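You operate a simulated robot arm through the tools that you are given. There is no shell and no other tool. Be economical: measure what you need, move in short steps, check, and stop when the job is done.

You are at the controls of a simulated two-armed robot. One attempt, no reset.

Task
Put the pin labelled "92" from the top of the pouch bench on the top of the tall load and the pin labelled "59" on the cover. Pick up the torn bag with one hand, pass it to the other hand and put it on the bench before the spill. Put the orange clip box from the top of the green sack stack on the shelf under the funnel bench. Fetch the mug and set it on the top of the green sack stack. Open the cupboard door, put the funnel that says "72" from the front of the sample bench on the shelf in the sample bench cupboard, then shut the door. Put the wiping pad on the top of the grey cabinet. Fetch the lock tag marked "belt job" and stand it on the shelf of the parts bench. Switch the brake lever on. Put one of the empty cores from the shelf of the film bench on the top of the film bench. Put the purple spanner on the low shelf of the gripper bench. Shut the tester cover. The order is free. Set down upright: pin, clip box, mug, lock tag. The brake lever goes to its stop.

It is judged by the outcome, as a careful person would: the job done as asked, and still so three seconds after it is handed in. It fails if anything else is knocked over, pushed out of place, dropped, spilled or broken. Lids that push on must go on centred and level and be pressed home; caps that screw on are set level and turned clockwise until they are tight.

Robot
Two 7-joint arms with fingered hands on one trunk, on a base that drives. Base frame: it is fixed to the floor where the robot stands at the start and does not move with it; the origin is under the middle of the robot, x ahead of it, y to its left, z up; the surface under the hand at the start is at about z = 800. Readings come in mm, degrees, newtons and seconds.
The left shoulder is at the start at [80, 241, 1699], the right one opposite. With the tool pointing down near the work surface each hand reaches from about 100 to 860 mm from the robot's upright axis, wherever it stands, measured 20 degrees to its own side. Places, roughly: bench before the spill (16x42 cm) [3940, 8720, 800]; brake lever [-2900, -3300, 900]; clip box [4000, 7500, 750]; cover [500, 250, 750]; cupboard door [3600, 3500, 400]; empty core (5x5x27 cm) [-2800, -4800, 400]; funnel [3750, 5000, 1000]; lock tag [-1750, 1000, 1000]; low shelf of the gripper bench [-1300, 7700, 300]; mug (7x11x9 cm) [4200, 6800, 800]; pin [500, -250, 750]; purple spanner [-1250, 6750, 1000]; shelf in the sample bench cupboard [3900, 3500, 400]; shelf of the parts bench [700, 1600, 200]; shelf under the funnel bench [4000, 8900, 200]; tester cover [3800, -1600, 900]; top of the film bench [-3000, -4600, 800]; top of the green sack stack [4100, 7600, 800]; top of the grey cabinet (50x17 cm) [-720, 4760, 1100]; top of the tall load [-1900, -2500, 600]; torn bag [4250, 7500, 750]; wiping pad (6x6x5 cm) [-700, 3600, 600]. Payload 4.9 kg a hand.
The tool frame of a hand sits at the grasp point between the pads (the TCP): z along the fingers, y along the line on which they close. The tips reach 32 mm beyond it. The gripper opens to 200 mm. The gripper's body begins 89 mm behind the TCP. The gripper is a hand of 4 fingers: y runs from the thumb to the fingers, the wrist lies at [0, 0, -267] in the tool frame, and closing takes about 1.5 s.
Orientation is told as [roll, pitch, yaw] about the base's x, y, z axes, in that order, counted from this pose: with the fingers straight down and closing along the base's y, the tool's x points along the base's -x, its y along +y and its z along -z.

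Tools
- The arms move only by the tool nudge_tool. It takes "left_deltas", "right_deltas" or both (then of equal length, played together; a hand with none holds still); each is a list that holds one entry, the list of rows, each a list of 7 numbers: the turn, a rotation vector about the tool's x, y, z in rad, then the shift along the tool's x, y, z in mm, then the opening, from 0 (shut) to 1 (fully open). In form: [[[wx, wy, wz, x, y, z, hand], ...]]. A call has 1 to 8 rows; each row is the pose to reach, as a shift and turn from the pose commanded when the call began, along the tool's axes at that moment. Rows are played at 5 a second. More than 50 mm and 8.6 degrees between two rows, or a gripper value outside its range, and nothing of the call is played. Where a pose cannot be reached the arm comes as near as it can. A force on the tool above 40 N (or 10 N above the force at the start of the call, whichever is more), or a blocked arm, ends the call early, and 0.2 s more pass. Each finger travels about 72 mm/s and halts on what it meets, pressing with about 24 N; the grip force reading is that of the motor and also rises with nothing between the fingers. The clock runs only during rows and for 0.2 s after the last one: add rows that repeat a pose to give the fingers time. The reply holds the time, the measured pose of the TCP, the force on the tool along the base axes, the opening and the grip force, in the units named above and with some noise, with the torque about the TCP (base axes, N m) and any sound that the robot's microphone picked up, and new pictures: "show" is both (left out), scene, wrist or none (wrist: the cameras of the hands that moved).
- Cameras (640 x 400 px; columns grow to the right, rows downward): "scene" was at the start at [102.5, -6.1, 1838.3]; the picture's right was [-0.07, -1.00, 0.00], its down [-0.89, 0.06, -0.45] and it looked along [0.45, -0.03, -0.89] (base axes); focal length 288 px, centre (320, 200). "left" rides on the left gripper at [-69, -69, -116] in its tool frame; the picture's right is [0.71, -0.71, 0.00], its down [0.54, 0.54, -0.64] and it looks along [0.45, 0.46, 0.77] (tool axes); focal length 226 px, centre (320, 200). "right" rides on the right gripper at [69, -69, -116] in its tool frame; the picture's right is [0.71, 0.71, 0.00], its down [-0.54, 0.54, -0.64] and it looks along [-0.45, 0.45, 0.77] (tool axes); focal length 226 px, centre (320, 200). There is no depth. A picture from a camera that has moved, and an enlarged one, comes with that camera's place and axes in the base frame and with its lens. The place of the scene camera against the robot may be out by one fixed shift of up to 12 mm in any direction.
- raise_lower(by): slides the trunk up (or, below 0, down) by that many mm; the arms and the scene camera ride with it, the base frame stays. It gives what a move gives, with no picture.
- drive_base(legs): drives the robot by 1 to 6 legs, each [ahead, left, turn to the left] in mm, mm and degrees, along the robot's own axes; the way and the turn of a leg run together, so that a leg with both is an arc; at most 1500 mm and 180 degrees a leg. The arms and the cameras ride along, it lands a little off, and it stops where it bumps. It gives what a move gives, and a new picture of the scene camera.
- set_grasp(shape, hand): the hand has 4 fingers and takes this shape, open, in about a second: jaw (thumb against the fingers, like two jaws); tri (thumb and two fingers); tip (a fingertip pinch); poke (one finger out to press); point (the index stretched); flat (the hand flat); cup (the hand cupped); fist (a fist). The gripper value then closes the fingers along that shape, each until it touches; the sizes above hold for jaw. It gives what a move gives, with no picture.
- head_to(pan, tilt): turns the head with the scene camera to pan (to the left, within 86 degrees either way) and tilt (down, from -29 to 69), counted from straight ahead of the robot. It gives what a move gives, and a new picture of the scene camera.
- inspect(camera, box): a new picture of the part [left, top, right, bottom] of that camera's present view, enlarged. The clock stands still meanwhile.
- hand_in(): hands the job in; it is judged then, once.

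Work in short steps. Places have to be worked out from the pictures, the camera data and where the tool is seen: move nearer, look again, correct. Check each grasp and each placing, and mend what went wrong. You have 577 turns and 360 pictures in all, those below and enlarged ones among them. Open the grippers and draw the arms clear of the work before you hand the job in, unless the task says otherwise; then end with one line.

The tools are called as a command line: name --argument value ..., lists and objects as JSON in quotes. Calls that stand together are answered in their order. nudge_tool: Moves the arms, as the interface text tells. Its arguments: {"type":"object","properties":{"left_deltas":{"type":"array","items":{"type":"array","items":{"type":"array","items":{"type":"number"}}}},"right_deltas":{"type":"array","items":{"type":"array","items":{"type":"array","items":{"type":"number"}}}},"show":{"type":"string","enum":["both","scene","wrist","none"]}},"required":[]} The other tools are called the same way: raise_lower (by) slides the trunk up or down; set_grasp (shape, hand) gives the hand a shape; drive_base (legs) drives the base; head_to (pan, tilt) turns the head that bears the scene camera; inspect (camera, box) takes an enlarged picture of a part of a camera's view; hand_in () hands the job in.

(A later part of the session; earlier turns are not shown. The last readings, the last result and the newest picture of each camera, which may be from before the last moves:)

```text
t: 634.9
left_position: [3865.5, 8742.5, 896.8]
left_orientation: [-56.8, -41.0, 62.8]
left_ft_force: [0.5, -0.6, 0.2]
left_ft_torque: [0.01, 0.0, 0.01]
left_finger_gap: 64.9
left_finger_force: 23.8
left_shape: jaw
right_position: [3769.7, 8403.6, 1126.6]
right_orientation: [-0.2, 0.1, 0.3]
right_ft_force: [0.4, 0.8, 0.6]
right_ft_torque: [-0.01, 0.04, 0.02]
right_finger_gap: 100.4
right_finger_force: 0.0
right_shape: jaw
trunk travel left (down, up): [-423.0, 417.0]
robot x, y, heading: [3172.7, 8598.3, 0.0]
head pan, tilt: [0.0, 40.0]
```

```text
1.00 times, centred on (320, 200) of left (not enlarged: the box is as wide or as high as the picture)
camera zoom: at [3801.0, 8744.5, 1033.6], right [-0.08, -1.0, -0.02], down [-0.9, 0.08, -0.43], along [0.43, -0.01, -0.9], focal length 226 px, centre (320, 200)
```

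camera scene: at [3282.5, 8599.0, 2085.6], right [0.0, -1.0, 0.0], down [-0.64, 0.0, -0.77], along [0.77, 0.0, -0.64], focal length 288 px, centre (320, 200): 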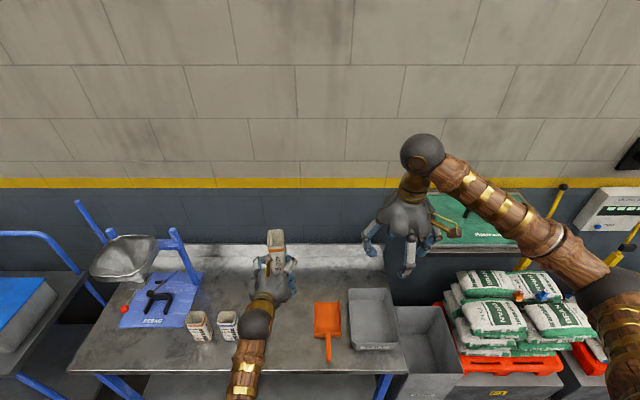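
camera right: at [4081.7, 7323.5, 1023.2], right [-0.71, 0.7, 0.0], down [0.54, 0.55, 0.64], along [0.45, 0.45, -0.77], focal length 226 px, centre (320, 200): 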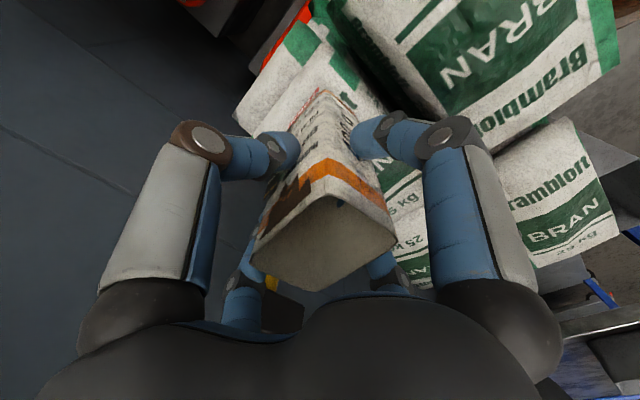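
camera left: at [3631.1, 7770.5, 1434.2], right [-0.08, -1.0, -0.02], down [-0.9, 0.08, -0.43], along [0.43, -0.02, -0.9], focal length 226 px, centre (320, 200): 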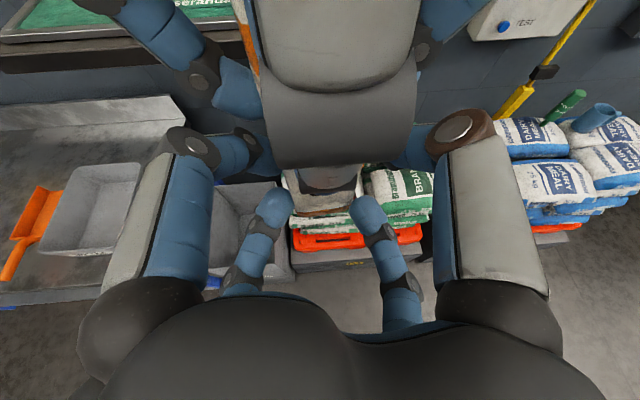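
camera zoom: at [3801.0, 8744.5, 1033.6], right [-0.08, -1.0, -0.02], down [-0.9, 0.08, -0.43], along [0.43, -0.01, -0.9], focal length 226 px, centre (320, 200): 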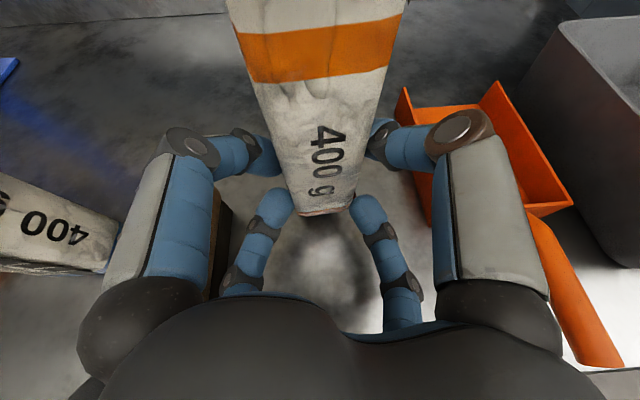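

Dustpan and brush are about 100 mm off on either side; the fingers fit. I shift 10 mm right and lower to contact.

drive_base --legs '[[0, -10, 0]]'

raise_lower --by -38

raise_lower --by -6

raise_lower --by -6

```text
t: 635.6
left_position: [3866.7, 8733.5, 895.8]
left_orientation: [-56.9, -41.0, 62.9]
left_ft_force: [0.2, 1.0, -0.6]
left_ft_torque: [-0.01, 0.03, -0.05]
left_finger_gap: 65.0
left_finger_force: 24.0
left_shape: jaw
right_position: [3769.2, 8396.5, 1125.7]
right_orientation: [-0.4, 0.1, 0.5]
right_ft_force: [-0.7, 0.6, 0.7]
right_ft_torque: [-0.05, 0.03, 0.0]
right_finger_gap: 100.3
right_finger_force: 0.0
right_shape: jaw
trunk travel left (down, up): [-423.0, 417.0]
robot x, y, heading: [3173.3, 8590.6, 0.2]
head pan, tilt: [0.0, 40.0]
camera scene: at [3298.6, 8593.1, 1684.5], right [0.0, -1.0, 0.0], down [-0.64, 0.0, -0.77], along [0.77, 0.0, -0.64], focal length 288 px, centre (320, 200)
```

scene: 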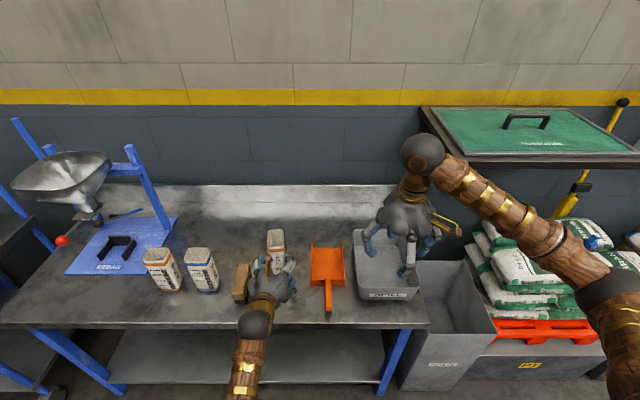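

```text
t: 636.5
left_position: [3864.9, 8731.5, 858.9]
left_orientation: [-56.6, -41.0, 62.8]
left_ft_force: [-0.1, -0.2, -1.1]
left_ft_torque: [0.02, 0.01, -0.01]
left_finger_gap: 65.2
left_finger_force: 23.3
left_shape: jaw
right_position: [3769.4, 8393.7, 1087.6]
right_orientation: [-0.2, -0.1, 0.4]
right_ft_force: [-0.1, 0.6, -0.7]
right_ft_torque: [0.01, -0.01, -0.03]
right_finger_gap: 100.3
right_finger_force: 0.2
right_shape: jaw
trunk travel left (down, up): [-385.0, 455.0]
robot x, y, heading: [3176.1, 8590.8, 0.1]
head pan, tilt: [0.0, 40.0]
```

```text
t: 637.0
left_position: [3866.0, 8732.5, 854.3]
left_orientation: [-56.9, -41.1, 63.0]
left_ft_force: [0.7, 0.3, 9.1]
left_ft_torque: [0.03, -0.17, -0.02]
left_finger_gap: 64.9
left_finger_force: 24.5
left_shape: jaw
right_position: [3769.1, 8393.9, 1082.0]
right_orientation: [-0.2, -0.1, 0.5]
right_ft_force: [0.4, -0.3, -0.4]
right_ft_torque: [0.0, 0.01, -0.05]
right_finger_gap: 100.5
right_finger_force: 0.0
right_shape: jaw
trunk travel left (down, up): [-379.0, 461.0]
robot x, y, heading: [3176.2, 8589.0, -0.0]
head pan, tilt: [0.0, 40.0]
```

```text
t: 637.6
left_position: [3865.4, 8732.8, 849.0]
left_orientation: [-57.0, -41.3, 63.0]
left_ft_force: [-1.2, 1.1, 17.9]
left_ft_torque: [0.03, -0.22, 0.04]
left_finger_gap: 63.4
left_finger_force: 23.6
left_shape: jaw
right_position: [3768.2, 8394.3, 1076.5]
right_orientation: [-0.3, -0.1, 0.5]
right_ft_force: [-0.5, -0.3, 0.0]
right_ft_torque: [0.0, -0.01, 0.02]
right_finger_gap: 100.4
right_finger_force: 0.0
right_shape: jaw
trunk travel left (down, up): [-373.0, 467.0]
robot x, y, heading: [3179.4, 8591.7, 0.2]
head pan, tilt: [0.0, 40.0]
```

The bag stands on the bench (18 N). I relieve, open, and draw back with the base.

raise_lower --by 3

nudge_tool --left_deltas '[[[0, 0, 0, 0, 0, 0, 0.38], [0, 0, 0, 0, 0, 0, 0.48], [0, 0, 0, 0, 0, 0, 0.58], [0, 0, 0, 0, 0, 0, 0.65], [0, 0, 0, 0, 0, 0, 0.65]]]' --show "none"

drive_base --legs '[[-350, 0, 0]]'

```text
t: 638.1
left_position: [3865.2, 8730.7, 849.1]
left_orientation: [-56.7, -41.1, 62.8]
left_ft_force: [2.1, 0.6, 10.4]
left_ft_torque: [0.09, -0.26, 0.02]
left_finger_gap: 63.3
left_finger_force: 23.9
left_shape: jaw
right_position: [3769.8, 8395.2, 1079.0]
right_orientation: [-0.3, 0.0, 0.5]
right_ft_force: [0.1, -0.2, -0.8]
right_ft_torque: [-0.01, 0.01, -0.01]
right_finger_gap: 100.4
right_finger_force: 0.1
right_shape: jaw
trunk travel left (down, up): [-376.0, 464.0]
robot x, y, heading: [3173.8, 8591.2, 0.1]
head pan, tilt: [0.0, 40.0]
```

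```text
t: 639.3
left_position: [3864.5, 8732.6, 853.1]
left_orientation: [-57.2, -41.3, 63.1]
left_ft_force: [4.3, 0.0, 32.8]
left_ft_torque: [0.02, 0.36, -0.07]
left_finger_gap: 118.2
left_finger_force: 0.1
left_shape: jaw
right_position: [3767.5, 8394.7, 1080.0]
right_orientation: [-0.2, 0.0, 0.5]
right_ft_force: [0.0, -0.6, -0.6]
right_ft_torque: [0.02, -0.01, 0.02]
right_finger_gap: 100.4
right_finger_force: 0.1
right_shape: jaw
trunk travel left (down, up): [-376.0, 464.0]
robot x, y, heading: [3174.1, 8588.7, -0.0]
head pan, tilt: [0.0, 40.0]
```

```text
t: 641.6
left_position: [3516.7, 8730.5, 849.9]
left_orientation: [-56.7, -41.1, 62.8]
left_ft_force: [-0.2, 0.9, 0.0]
left_ft_torque: [-0.02, 0.0, 0.01]
left_finger_gap: 129.7
left_finger_force: 0.1
left_shape: jaw
right_position: [3419.4, 8393.6, 1078.8]
right_orientation: [-0.2, 0.0, 0.4]
right_ft_force: [-0.6, -0.3, -1.1]
right_ft_torque: [-0.02, 0.01, -0.04]
right_finger_gap: 100.5
right_finger_force: 0.1
right_shape: jaw
trunk travel left (down, up): [-376.0, 464.0]
robot x, y, heading: [2826.2, 8592.3, -0.4]
head pan, tilt: [0.0, 40.0]
camera scene: at [2949.7, 8589.3, 1637.4], right [0.0, -1.0, 0.0], down [-0.64, 0.0, -0.77], along [0.77, 0.0, -0.64], focal length 288 px, centre (320, 200)
```

scene: 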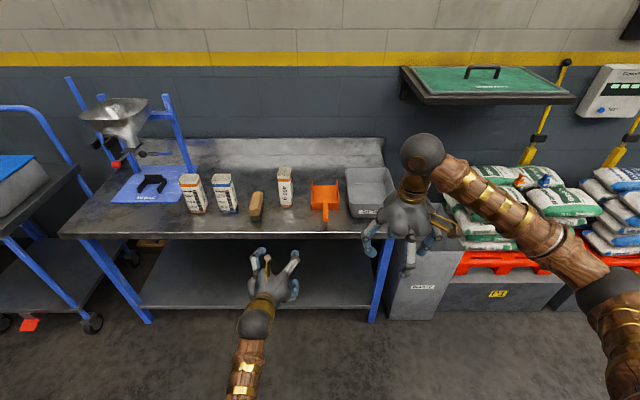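

The bag stands on the bench and nothing else was disturbed. I level the left hand again while the right hand is tilted 45° and spun for the clip box.

nudge_tool --left_deltas '[[[0, 0, 0.13, 0, 0, 0, 0.6], [0, 0, 0.26, 0, 0, 0, 0.5], [0, 0, 0.39, 0, 0, 0, 0.5], [0, 0, 0.52, 0, 0, 0, 0.5], [0, 0, 0.65, 0, 0, 0, 0.5], [0, 0, 0.785, 0, 0, 0, 0.5]]]' --right_deltas '[[[0, -0.13, 0, 0, 0, 0, 0.45], [0, -0.26, 0, 0, 0, 0, 0.4], [0, -0.39, 0, 0, 0, 0, 0.4], [0, -0.52, 0, 0, 0, 0, 0.4], [0, -0.65, 0, 0, 0, 0, 0.4], [0, -0.785, 0, 0, 0, 0, 0.4]]]' --show "none"

nudge_tool --left_deltas '[[[0, 0.14, 0, 0, 10, -20, 0.5], [0, 0.28, 0, 0, 20, -40, 0.5], [0, 0.42, 0, 0, 30, -60, 0.5], [0, 0.56, 0, 0, 40, -80, 0.5], [0, 0.7, 0, 0, 50, -100, 0.5], [0, 0.84, 0, 0, 60, -120, 0.5], [0, 0.98, 0, 0, 70, -130, 0.5], [0, 1.1, 0, 0, 80, -140, 0.5]]]' --right_deltas '[[[0, 0, 0.13, 0, 0, 0, 0.4], [0, 0, 0.26, 0, 0, 0, 0.4], [0, 0, 0.39, 0, 0, 0, 0.4], [0, 0, 0.52, 0, 0, 0, 0.4], [0, 0, 0.65, 0, 0, 0, 0.4], [0, 0, 0.785, 0, 0, 0, 0.4], [0, 0, 0.785, 0, 0, 0, 0.4], [0, 0, 0.785, 0, 0, 0, 0.4]]]' --show "none"

```text
t: 643.0
left_position: [3516.8, 8730.7, 850.0]
left_orientation: [3.1, -65.6, -7.3]
left_ft_force: [-0.3, 1.0, 0.3]
left_ft_torque: [-0.01, 0.06, -0.02]
left_finger_gap: 100.6
left_finger_force: 0.0
left_shape: jaw
right_position: [3419.1, 8393.3, 1079.9]
right_orientation: [-0.2, -45.1, 0.6]
right_ft_force: [0.5, -1.1, 0.4]
right_ft_torque: [0.0, 0.01, -0.02]
right_finger_gap: 80.6
right_finger_force: 0.1
right_shape: jaw
trunk travel left (down, up): [-376.0, 464.0]
robot x, y, heading: [2825.5, 8591.2, -0.2]
head pan, tilt: [0.0, 40.0]
```

```text
t: 644.8
left_position: [3412.7, 8796.9, 900.0]
left_orientation: [1.3, -17.4, -4.8]
left_ft_force: [-0.9, -0.7, -0.9]
left_ft_torque: [0.01, 0.0, 0.0]
left_finger_gap: 100.4
left_finger_force: 0.0
left_shape: jaw
left hand out of reach, approached as far as the arm can: row 7, 8
right_position: [3419.1, 8393.6, 1079.0]
right_orientation: [35.0, -30.2, -54.3]
right_ft_force: [-0.8, -0.1, 0.2]
right_ft_torque: [-0.02, 0.01, -0.03]
right_finger_gap: 80.6
right_finger_force: 0.1
right_shape: jaw
trunk travel left (down, up): [-376.0, 464.0]
robot x, y, heading: [2828.1, 8589.6, 0.3]
head pan, tilt: [0.0, 40.0]
```

I drive over in front of the green stack so that the right hand comes level with the clip box.

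drive_base --legs '[[0, -785, 0], [560, 0, 0]]'

inspect --camera "right" --box '[0, 0, 640, 400]'

```text
t: 651.8
left_position: [3973.1, 8018.4, 900.7]
left_orientation: [1.2, -17.5, -4.7]
left_ft_force: [-1.6, -1.2, 0.4]
left_ft_torque: [0.01, -0.02, 0.0]
left_finger_gap: 100.6
left_finger_force: 0.2
left_shape: jaw
right_position: [3979.4, 7614.6, 1078.6]
right_orientation: [35.1, -30.2, -54.1]
right_ft_force: [0.0, 0.0, 1.1]
right_ft_torque: [0.01, 0.04, -0.01]
right_finger_gap: 80.2
right_finger_force: 0.0
right_shape: jaw
trunk travel left (down, up): [-376.0, 464.0]
robot x, y, heading: [3386.3, 7809.5, -0.0]
head pan, tilt: [0.0, 40.0]
camera scene: at [3509.5, 7810.5, 1637.6], right [0.0, -1.0, 0.0], down [-0.64, 0.0, -0.77], along [0.77, 0.0, -0.64], focal length 288 px, centre (320, 200)
```

scene: 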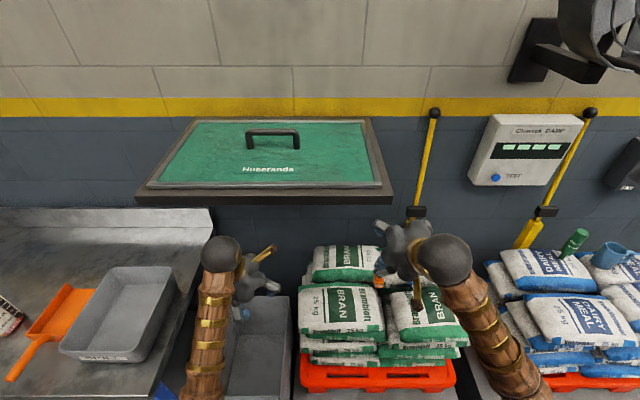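

```text
1.00 times, centred on (320, 200) of right (not enlarged: the box is as wide or as high as the picture)
camera zoom: at [3829.9, 7614.3, 1093.5], right [-0.01, 1.0, 0.0], down [0.09, 0.0, 1.0], along [1.0, 0.01, -0.09], focal length 226 px, centre (320, 200)
```

zoom: 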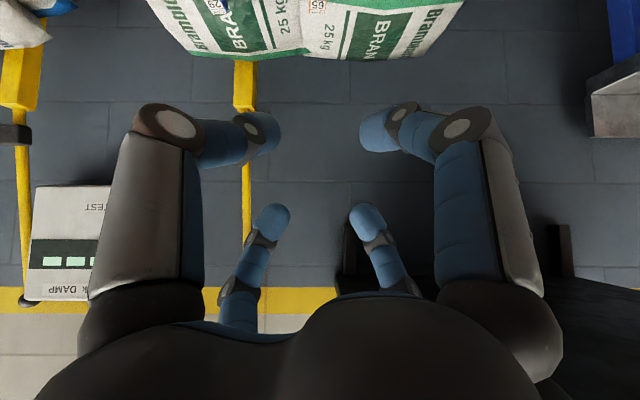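

The orange box appears at the view's top edge, at y≈7608. I lower the hand along its axis toward it and look.

nudge_tool --right_deltas '[[[0, 0, 0, 15, -17, 36, 0.4], [0, 0, 0, 30, -34, 72, 0.4], [0, 0, 0, 45, -51, 108, 0.4], [0, 0, 0, 60, -68, 145, 0.4], [0, 0, 0, 75, -85, 170, 0.4]]]' --show "wrist"

```text
t: 653.0
left_position: [3971.6, 8017.7, 901.6]
left_orientation: [1.1, -17.4, -4.7]
left_ft_force: [-0.2, 0.3, 0.2]
left_ft_torque: [0.0, 0.01, 0.01]
left_finger_gap: 100.6
left_finger_force: 0.0
left_shape: jaw
right_position: [4020.8, 7607.3, 879.8]
right_orientation: [35.1, -30.2, -54.4]
right_ft_force: [0.2, 0.3, 0.0]
right_ft_torque: [0.04, -0.03, 0.02]
right_finger_gap: 80.5
right_finger_force: 0.1
right_shape: jaw
trunk travel left (down, up): [-376.0, 464.0]
robot x, y, heading: [3384.3, 7811.2, -0.2]
head pan, tilt: [0.0, 40.0]
camera right: at [3870.5, 7606.6, 893.8], right [-0.01, 1.0, 0.0], down [0.09, 0.0, 1.0], along [1.0, 0.01, -0.09], focal length 226 px, centre (320, 200)
```

right: 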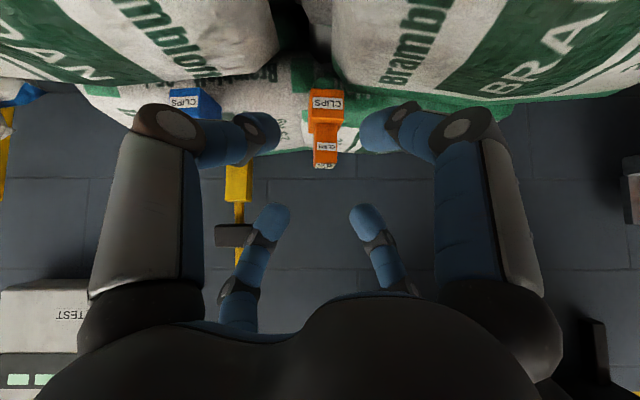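

The orange box (about 36 mm wide, 75 tall) is centred on the axis. I advance 102 mm and close.

nudge_tool --right_deltas '[[[0, 0, 0, 2, 2, 35, 0.4], [0, 0, 0, 3, 3, 70, 0.4], [0, 0, 0, 3, 3, 102, 0.4], [0, 0, 0, 3, 3, 102, 0.3], [0, 0, 0, 3, 3, 102, 0.2], [0, 0, 0, 3, 3, 102, 0.1], [0, 0, 0, 3, 3, 102, 0]]]' --show "wrist"

```text
t: 653.8
left_position: [3969.0, 8018.6, 902.8]
left_orientation: [1.1, -17.6, -4.8]
left_ft_force: [0.5, -0.2, 0.1]
left_ft_torque: [0.02, 0.0, 0.03]
left_finger_gap: 100.3
left_finger_force: 0.1
left_shape: jaw
right_position: [4091.5, 7611.9, 818.7]
right_orientation: [36.2, -30.6, -54.8]
right_ft_force: [-12.8, -1.4, 36.4]
right_ft_torque: [0.18, 0.72, 0.07]
right_finger_gap: 61.8
right_finger_force: 0.1
right_shape: jaw
trunk travel left (down, up): [-376.0, 464.0]
robot x, y, heading: [3386.5, 7814.5, -0.4]
head pan, tilt: [0.0, 40.0]
stopped in row 4 (right hand): the force on the tool passed its limit at 47 N (the readings are from after the stop); the commanded pose is now the measured one
camera right: at [3941.6, 7610.8, 829.4], right [-0.01, 1.0, 0.0], down [0.07, 0.0, 1.0], along [1.0, 0.01, -0.07], focal length 226 px, centre (320, 200)
```

right: 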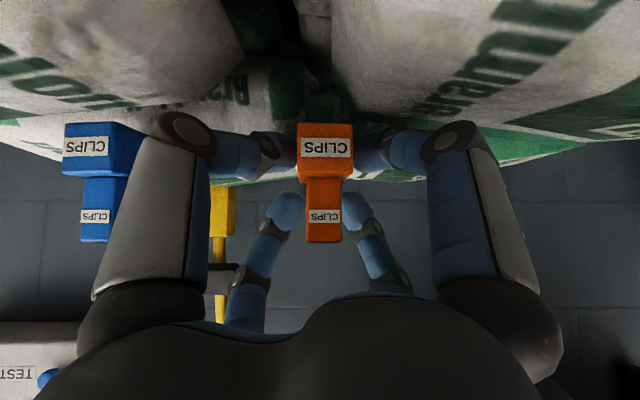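

The lower fingers touched the sack. I ease up 9 mm and continue closing.

nudge_tool --right_deltas '[[[0, 0, 0, -4, 4, -6, 0.3], [0, 0, 0, -5, 5, -7, 0.22], [0, 0, 0, -5, 5, -7, 0.14], [0, 0, 0, -5, 5, -7, 0.07], [0, 0, 0, -5, 5, -7, 0], [0, 0, 0, -5, 5, -7, 0]]]' --show "wrist"

```text
t: 655.2
left_position: [3972.5, 8017.3, 900.7]
left_orientation: [1.2, -17.4, -4.8]
left_ft_force: [-0.1, 0.3, -0.2]
left_ft_torque: [0.02, 0.0, 0.01]
left_finger_gap: 100.3
left_finger_force: 0.1
left_shape: jaw
right_position: [4093.5, 7610.2, 821.6]
right_orientation: [35.6, -30.4, -54.6]
right_ft_force: [0.0, 0.5, -0.4]
right_ft_torque: [-0.03, -0.01, -0.02]
right_finger_gap: 29.1
right_finger_force: 23.9
right_shape: jaw
trunk travel left (down, up): [-376.0, 464.0]
robot x, y, heading: [3384.9, 7814.5, -0.1]
head pan, tilt: [0.0, 40.0]
camera right: at [3943.4, 7610.0, 834.3], right [-0.01, 1.0, 0.0], down [0.08, 0.0, 1.0], along [1.0, 0.01, -0.08], focal length 226 px, centre (320, 200)
```

right: 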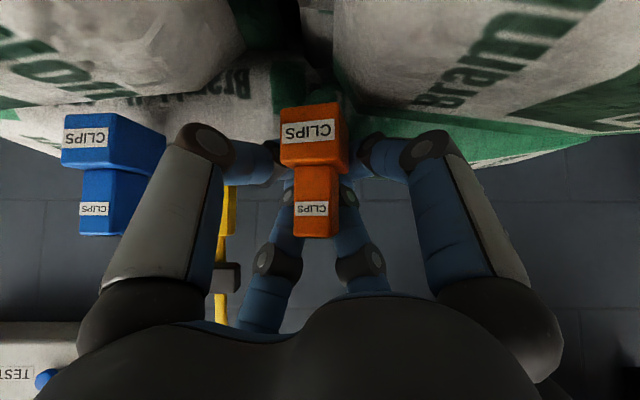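

Gripped (29 mm, 24 N). I lift it off, back away, and draw the left hand up and back.

raise_lower --by 150

drive_base --legs '[[-560, 0, 0], [0, 990, 0]]'

nudge_tool --left_deltas '[[[0, 0.04, 0, 18, 8, -32, 0.5], [0, 0.08, 0, 36, 16, -64, 0.5], [0, 0.12, 0, 54, 24, -96, 0.5], [0, 0.16, 0, 74, 32, -128, 0.5], [0, 0.2, 0, 93, 40, -160, 0.5], [0, 0.25, 0, 112, 47, -190, 0.5]]]' --show "none"

```text
t: 657.0
left_position: [3972.2, 8018.4, 1050.9]
left_orientation: [1.3, -17.4, -4.8]
left_ft_force: [-0.4, -0.5, 0.6]
left_ft_torque: [-0.05, -0.01, 0.01]
left_finger_gap: 100.2
left_finger_force: 0.0
left_shape: jaw
right_position: [4093.2, 7611.9, 970.5]
right_orientation: [35.7, -30.4, -54.7]
right_ft_force: [0.0, 0.4, -0.3]
right_ft_torque: [-0.01, -0.02, 0.02]
right_finger_gap: 29.3
right_finger_force: 24.1
right_shape: jaw
trunk travel left (down, up): [-526.0, 314.0]
robot x, y, heading: [3382.5, 7812.7, -0.2]
head pan, tilt: [0.0, 40.0]
```

```text
t: 665.0
left_position: [3416.5, 9006.2, 1051.1]
left_orientation: [1.2, -17.3, -5.2]
left_ft_force: [-0.3, -0.6, -0.4]
left_ft_torque: [-0.03, 0.0, 0.01]
left_finger_gap: 100.3
left_finger_force: 0.0
left_shape: jaw
right_position: [3534.3, 8598.6, 971.2]
right_orientation: [35.5, -30.5, -55.1]
right_ft_force: [0.0, 0.3, 0.0]
right_ft_torque: [-0.02, 0.0, 0.02]
right_finger_gap: 29.2
right_finger_force: 24.0
right_shape: jaw
trunk travel left (down, up): [-526.0, 314.0]
robot x, y, heading: [2828.2, 8804.4, -0.7]
head pan, tilt: [0.0, 40.0]
camera scene: at [2951.8, 8802.9, 1787.5], right [-0.01, -1.0, 0.0], down [-0.64, 0.01, -0.77], along [0.77, -0.01, -0.64], focal length 288 px, centre (320, 200)
```

scene: 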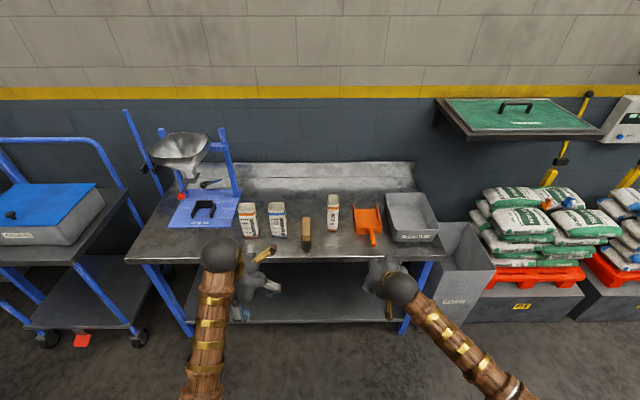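

```text
t: 666.4
left_position: [3356.1, 9034.3, 1007.2]
left_orientation: [1.1, -10.7, -5.2]
left_ft_force: [0.6, -0.3, -0.2]
left_ft_torque: [0.0, 0.02, -0.01]
left_finger_gap: 100.1
left_finger_force: 0.0
left_shape: jaw
left hand out of reach, approached as far as the arm can: row 1, 2, 3, 4, 5, 6
right_position: [3534.3, 8598.9, 972.2]
right_orientation: [35.6, -30.5, -55.1]
right_ft_force: [0.3, 0.7, -0.3]
right_ft_torque: [0.01, 0.0, 0.02]
right_finger_gap: 29.3
right_finger_force: 24.1
right_shape: jaw
trunk travel left (down, up): [-526.0, 314.0]
robot x, y, heading: [2824.7, 8808.0, -0.8]
head pan, tilt: [0.0, 40.0]
```

The left arm needs to go lower to come closer in. I move it down and back beside the body.

nudge_tool --left_deltas '[[[0, 0.02, 0, 20, -3, 35, 0.5], [0, 0.04, 0, 50, -6, 60, 0.5], [0, 0.06, 0, 85, -9, 80, 0.5], [0, 0.08, 0, 120, -12, 98, 0.5], [0, 0.1, 0, 160, -15, 112, 0.5], [0, 0.13, 0, 205, -18, 124, 0.5], [0, 0.18, 0, 250, -21, 132, 0.5]]]' --show "none"

raise_lower --by -400

raise_lower --by -110

```text
t: 668.0
left_position: [3135.3, 9033.9, 833.9]
left_orientation: [1.3, -0.6, -5.0]
left_ft_force: [0.3, -0.5, 0.7]
left_ft_torque: [0.03, -0.03, 0.0]
left_finger_gap: 100.2
left_finger_force: 0.1
left_shape: jaw
right_position: [3533.0, 8598.0, 971.6]
right_orientation: [35.7, -30.4, -55.2]
right_ft_force: [1.3, -0.6, 0.6]
right_ft_torque: [0.0, 0.01, 0.03]
right_finger_gap: 29.1
right_finger_force: 24.2
right_shape: jaw
trunk travel left (down, up): [-526.0, 314.0]
robot x, y, heading: [2827.4, 8805.9, -0.6]
head pan, tilt: [0.0, 40.0]
```

```text
t: 671.8
left_position: [3137.3, 9034.0, 433.8]
left_orientation: [1.0, -0.5, -5.0]
left_ft_force: [0.4, -0.4, -0.7]
left_ft_torque: [0.01, -0.01, 0.01]
left_finger_gap: 100.2
left_finger_force: 0.1
left_shape: jaw
right_position: [3534.4, 8597.1, 572.1]
right_orientation: [35.5, -30.4, -55.0]
right_ft_force: [0.8, 0.2, -0.3]
right_ft_torque: [0.01, -0.03, -0.01]
right_finger_gap: 28.8
right_finger_force: 24.2
right_shape: jaw
trunk travel left (down, up): [-126.0, 714.0]
robot x, y, heading: [2825.8, 8808.7, -0.5]
head pan, tilt: [0.0, 40.0]
```

```text
t: 673.2
left_position: [3136.7, 9034.7, 324.4]
left_orientation: [1.1, -0.5, -5.1]
left_ft_force: [-0.1, 0.2, -0.9]
left_ft_torque: [0.02, 0.02, 0.0]
left_finger_gap: 100.2
left_finger_force: 0.1
left_shape: jaw
right_position: [3533.4, 8598.6, 462.1]
right_orientation: [35.7, -30.4, -55.0]
right_ft_force: [-0.4, -0.5, -0.3]
right_ft_torque: [-0.01, 0.0, 0.03]
right_finger_gap: 29.3
right_finger_force: 24.1
right_shape: jaw
trunk travel left (down, up): [-16.0, 824.0]
robot x, y, heading: [2829.2, 8808.2, -0.6]
head pan, tilt: [0.0, 40.0]
```

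I lower the right hand to about 280 with the arm, then look at the shelf from the wrist.

nudge_tool --right_deltas '[[[0, 0, 0, 22, -22, 32, 0], [0, 0, 0, 45, -45, 64, 0], [0, 0, 0, 68, -68, 96, 0], [0, 0, 0, 86, -86, 122, 0]]]' --show "none"

drive_base --legs '[[200, 0, 0]]'

inspect --camera "right" --box '[0, 0, 640, 400]'

```text
t: 674.2
left_position: [3136.5, 9033.2, 323.1]
left_orientation: [1.2, -0.5, -5.0]
left_ft_force: [-0.3, -0.5, 0.2]
left_ft_torque: [-0.03, 0.01, 0.01]
left_finger_gap: 100.0
left_finger_force: 0.0
left_shape: jaw
right_position: [3536.1, 8598.8, 289.2]
right_orientation: [35.6, -30.3, -55.1]
right_ft_force: [0.7, 0.0, -0.3]
right_ft_torque: [0.02, 0.0, 0.04]
right_finger_gap: 29.0
right_finger_force: 23.9
right_shape: jaw
trunk travel left (down, up): [-16.0, 824.0]
robot x, y, heading: [2826.5, 8806.2, -0.6]
head pan, tilt: [0.0, 40.0]
```

```text
t: 675.8
left_position: [3337.0, 9031.5, 323.4]
left_orientation: [1.1, -0.3, -5.1]
left_ft_force: [-0.6, -0.6, -0.7]
left_ft_torque: [0.0, -0.03, 0.0]
left_finger_gap: 99.7
left_finger_force: 0.1
left_shape: jaw
right_position: [3735.6, 8597.4, 288.9]
right_orientation: [35.6, -30.5, -55.1]
right_ft_force: [-0.5, 0.2, -0.1]
right_ft_torque: [-0.06, 0.0, 0.0]
right_finger_gap: 28.9
right_finger_force: 23.9
right_shape: jaw
trunk travel left (down, up): [-16.0, 824.0]
robot x, y, heading: [3029.8, 8806.4, -0.6]
head pan, tilt: [0.0, 40.0]
camera scene: at [3152.8, 8801.1, 1277.4], right [-0.01, -1.0, 0.0], down [-0.64, 0.01, -0.77], along [0.77, -0.01, -0.64], focal length 288 px, centre (320, 200)
```

scene: 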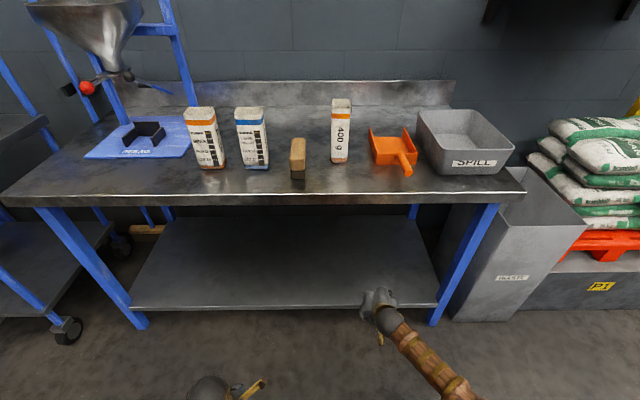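

```text
1.00 times, centred on (320, 200) of right (not enlarged: the box is as wide or as high as the picture)
camera zoom: at [3585.6, 8597.1, 302.1], right [0.0, 1.0, 0.0], down [0.08, 0.0, 1.0], along [1.0, 0.0, -0.08], focal length 226 px, centre (320, 200)
```

zoom: 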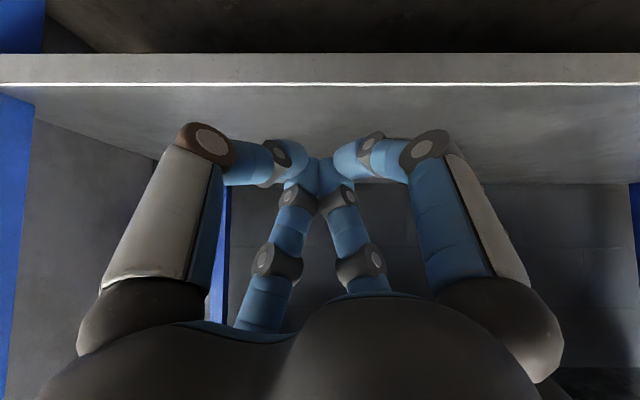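

The box isn't in the fingers: it slipped and stayed on the stack (the earlier view shows it there). I go back, with the right hand turned square for a firmer grip on its faces.

drive_base --legs '[[-200, 0, 0], [0, -995, 0.6]]'

raise_lower --by 400

raise_lower --by 150

nudge_tool --right_deltas '[[[0, 0, -0.13, -20, 20, -28, 0.2], [0, 0, -0.26, -40, 40, -56, 0.4], [0, 0, -0.39, -60, 60, -84, 0.5], [0, 0, -0.52, -80, 80, -112, 0.5], [0, 0, -0.65, -100, 100, -140, 0.5], [0, 0, -0.785, -120, 120, -168, 0.5]]]' --show "none"

```text
t: 682.1
left_position: [3128.3, 8056.3, 324.5]
left_orientation: [1.2, -0.5, -4.1]
left_ft_force: [-0.3, 0.0, 0.6]
left_ft_torque: [-0.02, 0.04, -0.05]
left_finger_gap: 99.7
left_finger_force: 0.0
left_shape: jaw
right_position: [3534.3, 7626.0, 290.2]
right_orientation: [35.6, -30.3, -54.2]
right_ft_force: [0.0, -0.6, 0.0]
right_ft_torque: [0.04, 0.02, 0.01]
right_finger_gap: 29.3
right_finger_force: 23.4
right_shape: jaw
trunk travel left (down, up): [-16.0, 824.0]
robot x, y, heading: [2822.5, 7823.5, 0.0]
head pan, tilt: [0.0, 40.0]
camera scene: at [2947.6, 7822.1, 1277.5], right [0.0, -1.0, 0.0], down [-0.64, 0.0, -0.77], along [0.77, 0.0, -0.64], focal length 288 px, centre (320, 200)
```

scene: 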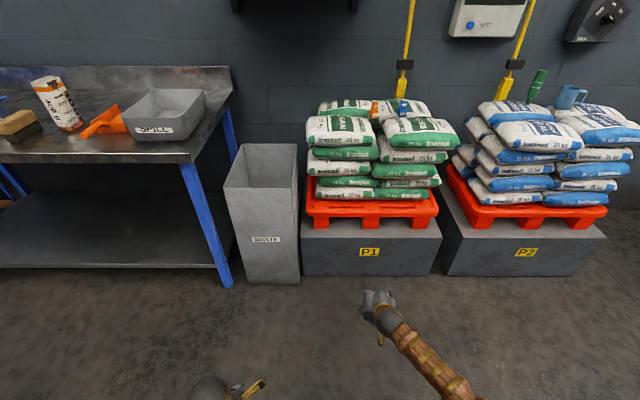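

```text
t: 686.0
left_position: [3129.3, 8055.9, 724.1]
left_orientation: [1.0, -0.5, -4.1]
left_ft_force: [0.0, -0.1, 0.8]
left_ft_torque: [0.03, 0.0, -0.01]
left_finger_gap: 99.9
left_finger_force: 0.1
left_shape: jaw
right_position: [3534.5, 7627.1, 689.2]
right_orientation: [35.7, -30.4, -54.3]
right_ft_force: [0.6, -0.1, -0.5]
right_ft_torque: [0.01, -0.01, 0.02]
right_finger_gap: 28.9
right_finger_force: 24.2
right_shape: jaw
trunk travel left (down, up): [-416.0, 424.0]
robot x, y, heading: [2821.2, 7819.8, 0.0]
head pan, tilt: [0.0, 40.0]
```

```text
t: 687.7
left_position: [3129.4, 8055.1, 873.5]
left_orientation: [1.0, -0.4, -4.0]
left_ft_force: [0.3, -0.3, 0.5]
left_ft_torque: [-0.01, 0.02, -0.01]
left_finger_gap: 99.9
left_finger_force: 0.0
left_shape: jaw
right_position: [3534.0, 7625.5, 839.5]
right_orientation: [35.7, -30.2, -54.2]
right_ft_force: [-0.4, 0.1, 0.3]
right_ft_torque: [-0.01, 0.01, 0.02]
right_finger_gap: 28.9
right_finger_force: 24.0
right_shape: jaw
trunk travel left (down, up): [-566.0, 274.0]
robot x, y, heading: [2823.5, 7822.1, 0.1]
head pan, tilt: [0.0, 40.0]
```

```text
t: 689.1
left_position: [3129.6, 8056.0, 874.9]
left_orientation: [1.1, -0.5, -4.1]
left_ft_force: [-0.5, -0.2, -0.5]
left_ft_torque: [0.01, -0.03, 0.02]
left_finger_gap: 99.9
left_finger_force: 0.1
left_shape: jaw
right_position: [3533.7, 7627.4, 1078.0]
right_orientation: [-0.2, -45.3, 1.0]
right_ft_force: [0.0, 0.0, -0.3]
right_ft_torque: [0.0, 0.0, -0.01]
right_finger_gap: 99.6
right_finger_force: 0.1
right_shape: jaw
trunk travel left (down, up): [-566.0, 274.0]
robot x, y, heading: [2820.7, 7823.5, 0.3]
head pan, tilt: [0.0, 40.0]
```

The orange box still stands there. I drive in, lower to the approach line and look.

drive_base --legs '[[485, -17, 0]]'

nudge_tool --right_deltas '[[[0, 0, 0, 32, 0, 32, 0.45], [0, 0, 0, 64, 0, 64, 0.42], [0, 0, 0, 96, 0, 96, 0.42], [0, 0, 0, 128, 0, 128, 0.42], [0, 0, 0, 138, 0, 138, 0.42]]]' --show "wrist"

```text
t: 692.0
left_position: [3611.0, 8039.2, 873.6]
left_orientation: [1.1, -0.5, -4.2]
left_ft_force: [-0.3, -0.7, 0.7]
left_ft_torque: [-0.01, -0.04, -0.02]
left_finger_gap: 100.2
left_finger_force: 0.0
left_shape: jaw
right_position: [4015.1, 7610.2, 1078.7]
right_orientation: [-0.2, -45.5, 0.7]
right_ft_force: [0.0, -0.2, 0.3]
right_ft_torque: [0.0, 0.0, 0.01]
right_finger_gap: 99.5
right_finger_force: 0.1
right_shape: jaw
trunk travel left (down, up): [-566.0, 274.0]
robot x, y, heading: [3306.8, 7806.7, 0.2]
head pan, tilt: [0.0, 40.0]
camera scene: at [3427.7, 7806.6, 1827.7], right [0.0, -1.0, 0.0], down [-0.64, 0.0, -0.77], along [0.77, 0.0, -0.64], focal length 288 px, centre (320, 200)
```

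scene: 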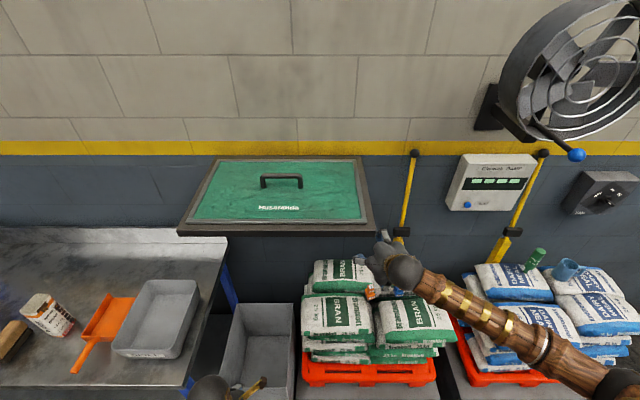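

```text
t: 693.2
left_position: [3611.2, 8039.2, 874.4]
left_orientation: [1.1, -0.6, -4.3]
left_ft_force: [-0.7, 0.6, -0.6]
left_ft_torque: [0.04, -0.01, 0.02]
left_finger_gap: 100.4
left_finger_force: 0.2
left_shape: jaw
right_position: [4017.7, 7609.7, 883.2]
right_orientation: [-0.1, -45.5, 0.7]
right_ft_force: [-0.1, 0.1, -0.6]
right_ft_torque: [-0.01, 0.01, 0.0]
right_finger_gap: 84.1
right_finger_force: 0.0
right_shape: jaw
trunk travel left (down, up): [-566.0, 274.0]
robot x, y, heading: [3305.6, 7806.5, 0.2]
head pan, tilt: [0.0, 40.0]
camera right: at [3888.0, 7540.7, 916.9], right [-0.5, 0.7, -0.51], down [-0.08, 0.54, 0.84], along [0.86, 0.46, -0.21], focal length 226 px, centre (320, 200)
```

right: 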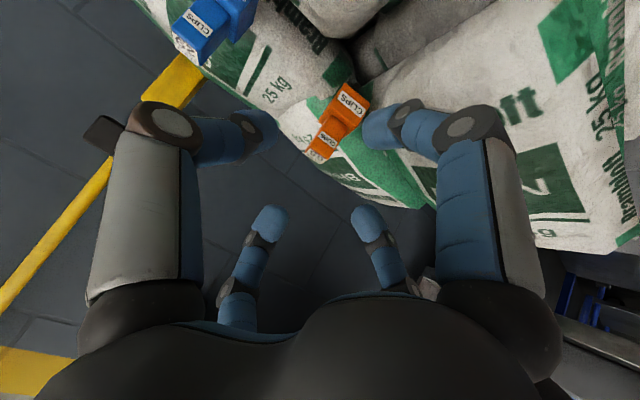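

The box is at about [4090,7621], centre z≈790, slightly right-down of the axis. I correct 11 mm sideways, advance 96 mm with the fingers 64 mm open, and close.

nudge_tool --right_deltas '[[[0, 0, 0, 0, 11, 30, 0.38], [0, 0, 0, 0, 11, 60, 0.33], [0, 0, 0, 1, 11, 95, 0.32], [0, 0, 0, 1, 11, 95, 0.24], [0, 0, 0, 1, 11, 95, 0.16], [0, 0, 0, 1, 11, 95, 0.08], [0, 0, 0, 1, 11, 95, 0], [0, 0, 0, 1, 11, 95, 0]]]' --show "wrist"

```text
t: 695.0
left_position: [3610.1, 8039.9, 873.7]
left_orientation: [1.1, -0.5, -4.2]
left_ft_force: [0.2, 0.3, 0.2]
left_ft_torque: [0.02, 0.0, 0.03]
left_finger_gap: 100.1
left_finger_force: 0.1
left_shape: jaw
right_position: [4085.6, 7622.3, 816.0]
right_orientation: [-0.2, -45.6, 0.7]
right_ft_force: [-3.0, 0.8, 9.5]
right_ft_torque: [-0.15, -0.03, -0.07]
right_finger_gap: 37.6
right_finger_force: 23.5
right_shape: jaw
trunk travel left (down, up): [-566.0, 274.0]
robot x, y, heading: [3304.4, 7807.6, 0.4]
head pan, tilt: [0.0, 40.0]
camera right: at [3953.6, 7552.1, 849.6], right [-0.5, 0.7, -0.51], down [-0.08, 0.54, 0.84], along [0.86, 0.46, -0.21], focal length 226 px, centre (320, 200)
```

right: 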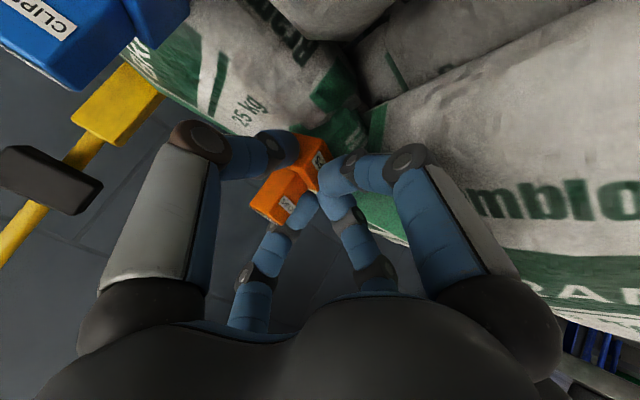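

A full-width grip now (38 mm, 24 N). I lift 60 mm slowly and check.

nudge_tool --right_deltas '[[[0, 0, 0, -5, 0, -5, 0], [0, 0, 0, -12, 0, -12, 0], [0, 0, 0, -20, 0, -20, 0], [0, 0, 0, -30, 0, -30, 0], [0, 0, 0, -42, 0, -42, 0], [0, 0, 0, -55, 0, -55, 0]]]' --show "wrist"

```text
t: 696.4
left_position: [3611.4, 8039.5, 873.2]
left_orientation: [1.1, -0.5, -4.2]
left_ft_force: [-0.3, 0.0, 0.7]
left_ft_torque: [0.04, -0.01, -0.04]
left_finger_gap: 100.1
left_finger_force: 0.2
left_shape: jaw
right_position: [4083.2, 7621.2, 894.0]
right_orientation: [-0.2, -45.6, 0.8]
right_ft_force: [0.8, 0.7, -1.0]
right_ft_torque: [0.0, 0.01, 0.02]
right_finger_gap: 36.3
right_finger_force: 23.8
right_shape: jaw
trunk travel left (down, up): [-566.0, 274.0]
robot x, y, heading: [3304.6, 7806.2, 0.3]
head pan, tilt: [0.0, 40.0]
camera right: at [3953.4, 7552.0, 927.5], right [-0.5, 0.7, -0.51], down [-0.08, 0.54, 0.84], along [0.86, 0.46, -0.21], focal length 226 px, centre (320, 200)
```

right: 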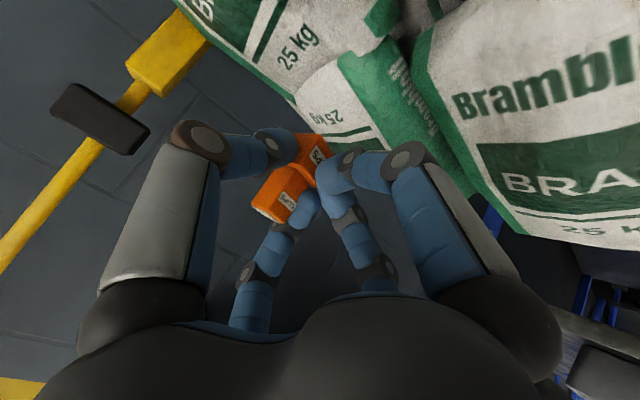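

The clip box is held upright. I back off and return to the funnel bench, lowering as before.

drive_base --legs '[[-485, 0, 0], [0, 995, 0]]'

raise_lower --by -400

raise_lower --by -150

nudge_tool --right_deltas '[[[0, 0, 0, 15, 0, 15, 0], [0, 0, 0, 30, 0, 30, 0], [0, 0, 0, 45, 0, 45, 0]]]' --show "wrist"

```text
t: 704.0
left_position: [3127.3, 9027.0, 873.0]
left_orientation: [1.2, -0.6, -4.3]
left_ft_force: [0.7, -0.8, -0.1]
left_ft_torque: [0.01, -0.03, 0.03]
left_finger_gap: 99.9
left_finger_force: 0.0
left_shape: jaw
right_position: [3598.3, 8608.9, 893.2]
right_orientation: [-0.2, -45.5, 0.6]
right_ft_force: [0.1, 0.2, -1.3]
right_ft_torque: [0.01, 0.03, -0.01]
right_finger_gap: 35.5
right_finger_force: 23.4
right_shape: jaw
trunk travel left (down, up): [-566.0, 274.0]
robot x, y, heading: [2820.4, 8794.7, 0.2]
head pan, tilt: [0.0, 40.0]
camera scene: at [2944.6, 8794.0, 1827.5], right [0.0, -1.0, 0.0], down [-0.64, 0.0, -0.77], along [0.77, 0.0, -0.64], focal length 288 px, centre (320, 200)
```

scene: 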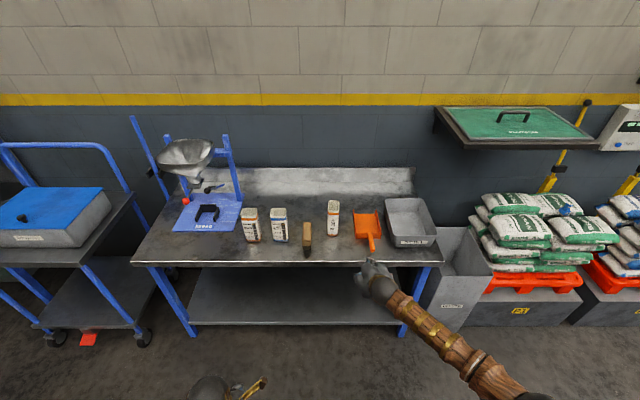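

```text
t: 707.8
left_position: [3125.9, 9027.6, 474.5]
left_orientation: [1.1, -0.5, -4.2]
left_ft_force: [0.0, -0.3, -1.2]
left_ft_torque: [-0.01, 0.02, -0.01]
left_finger_gap: 99.7
left_finger_force: 0.0
left_shape: jaw
right_position: [3597.7, 8610.4, 494.2]
right_orientation: [-0.2, -45.5, 0.7]
right_ft_force: [-0.1, 0.1, 0.5]
right_ft_torque: [0.0, -0.03, 0.01]
right_finger_gap: 35.7
right_finger_force: 24.4
right_shape: jaw
trunk travel left (down, up): [-166.0, 674.0]
robot x, y, heading: [2819.9, 8796.4, -0.2]
head pan, tilt: [0.0, 40.0]
```

```text
t: 709.6
left_position: [3125.8, 9029.0, 324.2]
left_orientation: [1.1, -0.4, -4.3]
left_ft_force: [0.1, -0.1, -0.2]
left_ft_torque: [0.02, 0.0, -0.03]
left_finger_gap: 100.0
left_finger_force: 0.1
left_shape: jaw
right_position: [3598.0, 8608.8, 344.2]
right_orientation: [-0.2, -45.5, 0.5]
right_ft_force: [-0.2, 0.1, -0.3]
right_ft_torque: [0.02, 0.01, 0.01]
right_finger_gap: 35.6
right_finger_force: 24.3
right_shape: jaw
trunk travel left (down, up): [-16.0, 824.0]
robot x, y, heading: [2818.1, 8800.2, -0.0]
head pan, tilt: [0.0, 40.0]
```

```text
t: 710.4
left_position: [3126.0, 9028.2, 322.8]
left_orientation: [1.1, -0.4, -4.3]
left_ft_force: [-0.4, -0.2, -0.5]
left_ft_torque: [-0.01, 0.01, -0.02]
left_finger_gap: 99.9
left_finger_force: 0.0
left_shape: jaw
right_position: [3599.2, 8608.2, 278.0]
right_orientation: [-0.2, -45.5, 0.6]
right_ft_force: [0.1, 0.1, -0.3]
right_ft_torque: [-0.03, 0.01, 0.01]
right_finger_gap: 35.4
right_finger_force: 23.9
right_shape: jaw
trunk travel left (down, up): [-16.0, 824.0]
robot x, y, heading: [2820.9, 8796.3, -0.0]
head pan, tilt: [0.0, 40.0]
camera right: at [3469.0, 8539.7, 312.8], right [-0.5, 0.7, -0.51], down [-0.08, 0.54, 0.84], along [0.86, 0.46, -0.21], focal length 226 px, centre (320, 200)
```

right: 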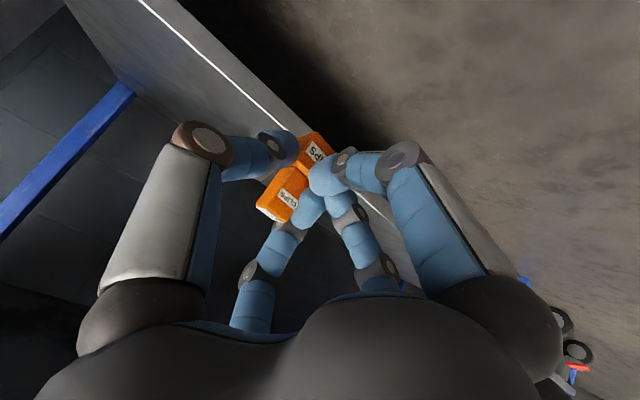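

Still held. I raise 25 mm for clearance and drive in over the shelf.

raise_lower --by 25

drive_base --legs '[[265, 0, 0]]'

inspect --camera "right" --box '[160, 40, 480, 260]'

```text
t: 711.1
left_position: [3127.3, 9028.0, 348.4]
left_orientation: [1.2, -0.5, -4.3]
left_ft_force: [0.0, 0.3, -0.9]
left_ft_torque: [0.0, -0.01, 0.02]
left_finger_gap: 99.8
left_finger_force: 0.0
left_shape: jaw
right_position: [3598.6, 8609.5, 304.1]
right_orientation: [-0.2, -45.4, 0.6]
right_ft_force: [1.0, 0.3, 0.1]
right_ft_torque: [-0.03, -0.01, 0.02]
right_finger_gap: 35.5
right_finger_force: 24.2
right_shape: jaw
trunk travel left (down, up): [-41.0, 799.0]
robot x, y, heading: [2817.6, 8797.4, -0.1]
head pan, tilt: [0.0, 40.0]
```

```text
t: 713.0
left_position: [3391.7, 9028.2, 348.5]
left_orientation: [1.1, -0.5, -4.2]
left_ft_force: [0.4, -0.8, 0.4]
left_ft_torque: [0.01, 0.02, 0.02]
left_finger_gap: 100.0
left_finger_force: 0.1
left_shape: jaw
right_position: [3863.3, 8609.2, 303.4]
right_orientation: [-0.2, -45.4, 0.7]
right_ft_force: [0.2, -0.1, -0.6]
right_ft_torque: [0.02, 0.02, 0.02]
right_finger_gap: 35.7
right_finger_force: 24.1
right_shape: jaw
trunk travel left (down, up): [-41.0, 799.0]
robot x, y, heading: [3084.5, 8798.5, 0.0]
head pan, tilt: [0.0, 40.0]
camera scene: at [3209.8, 8794.9, 1302.4], right [0.0, -1.0, 0.0], down [-0.64, 0.0, -0.77], along [0.77, 0.0, -0.64], focal length 288 px, centre (320, 200)
```

scene: 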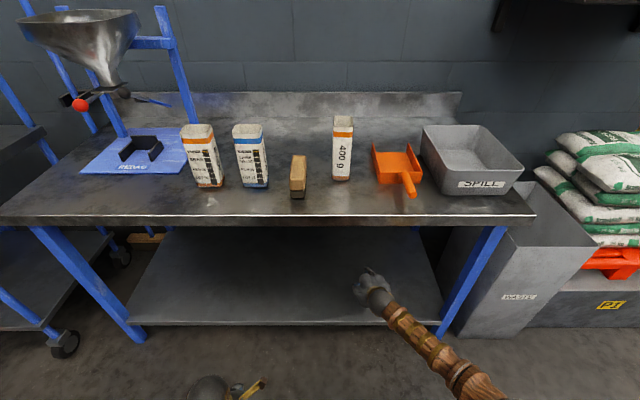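

```text
1.82 times, centred on (320, 150) of right
camera zoom: at [3733.5, 8539.7, 337.6], right [-0.5, 0.7, -0.51], down [-0.08, 0.54, 0.84], along [0.86, 0.46, -0.21], focal length 411 px, centre (320, 291)
```

zoom: 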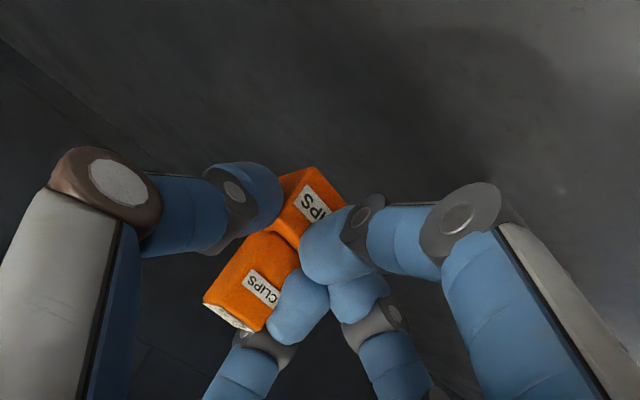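

The box is upright over the shelf. I lower in steps until it touches.

raise_lower --by -25

raise_lower --by -10

nudge_tool --right_deltas '[[[0, 0, 0, 4, 0, 4, 0], [0, 0, 0, 8, 0, 8, 0]]]' --show "none"

```text
t: 713.7
left_position: [3389.7, 9028.2, 324.2]
left_orientation: [1.1, -0.5, -4.3]
left_ft_force: [-0.9, -0.7, -0.8]
left_ft_torque: [0.01, -0.01, -0.02]
left_finger_gap: 100.3
left_finger_force: 0.0
left_shape: jaw
right_position: [3862.6, 8608.5, 279.9]
right_orientation: [-0.2, -45.5, 0.6]
right_ft_force: [-0.2, -0.2, -1.4]
right_ft_torque: [-0.04, 0.02, 0.04]
right_finger_gap: 35.3
right_finger_force: 24.2
right_shape: jaw
trunk travel left (down, up): [-16.0, 824.0]
robot x, y, heading: [3088.4, 8797.2, 0.1]
head pan, tilt: [0.0, 40.0]
```

```text
t: 714.3
left_position: [3391.1, 9027.8, 315.3]
left_orientation: [1.1, -0.4, -4.4]
left_ft_force: [-0.3, -0.3, 0.7]
left_ft_torque: [0.02, 0.01, 0.03]
left_finger_gap: 100.3
left_finger_force: 0.1
left_shape: jaw
right_position: [3862.9, 8609.8, 269.4]
right_orientation: [-0.1, -45.4, 0.7]
right_ft_force: [-0.9, 0.9, 0.1]
right_ft_torque: [0.03, 0.03, 0.01]
right_finger_gap: 35.7
right_finger_force: 23.6
right_shape: jaw
trunk travel left (down, up): [-6.0, 834.0]
robot x, y, heading: [3085.5, 8795.5, -0.0]
head pan, tilt: [0.0, 40.0]
```

```text
t: 714.9
left_position: [3391.3, 9027.5, 315.0]
left_orientation: [1.1, -0.5, -4.3]
left_ft_force: [-0.3, -0.1, 0.0]
left_ft_torque: [0.0, -0.03, -0.03]
left_finger_gap: 100.2
left_finger_force: 0.1
left_shape: jaw
right_position: [3862.2, 8609.3, 257.1]
right_orientation: [-0.2, -45.4, 0.5]
right_ft_force: [-0.5, 0.1, -0.1]
right_ft_torque: [-0.02, 0.0, 0.0]
right_finger_gap: 35.4
right_finger_force: 24.3
right_shape: jaw
trunk travel left (down, up): [-6.0, 834.0]
robot x, y, heading: [3087.9, 8797.1, -0.3]
head pan, tilt: [0.0, 40.0]
```

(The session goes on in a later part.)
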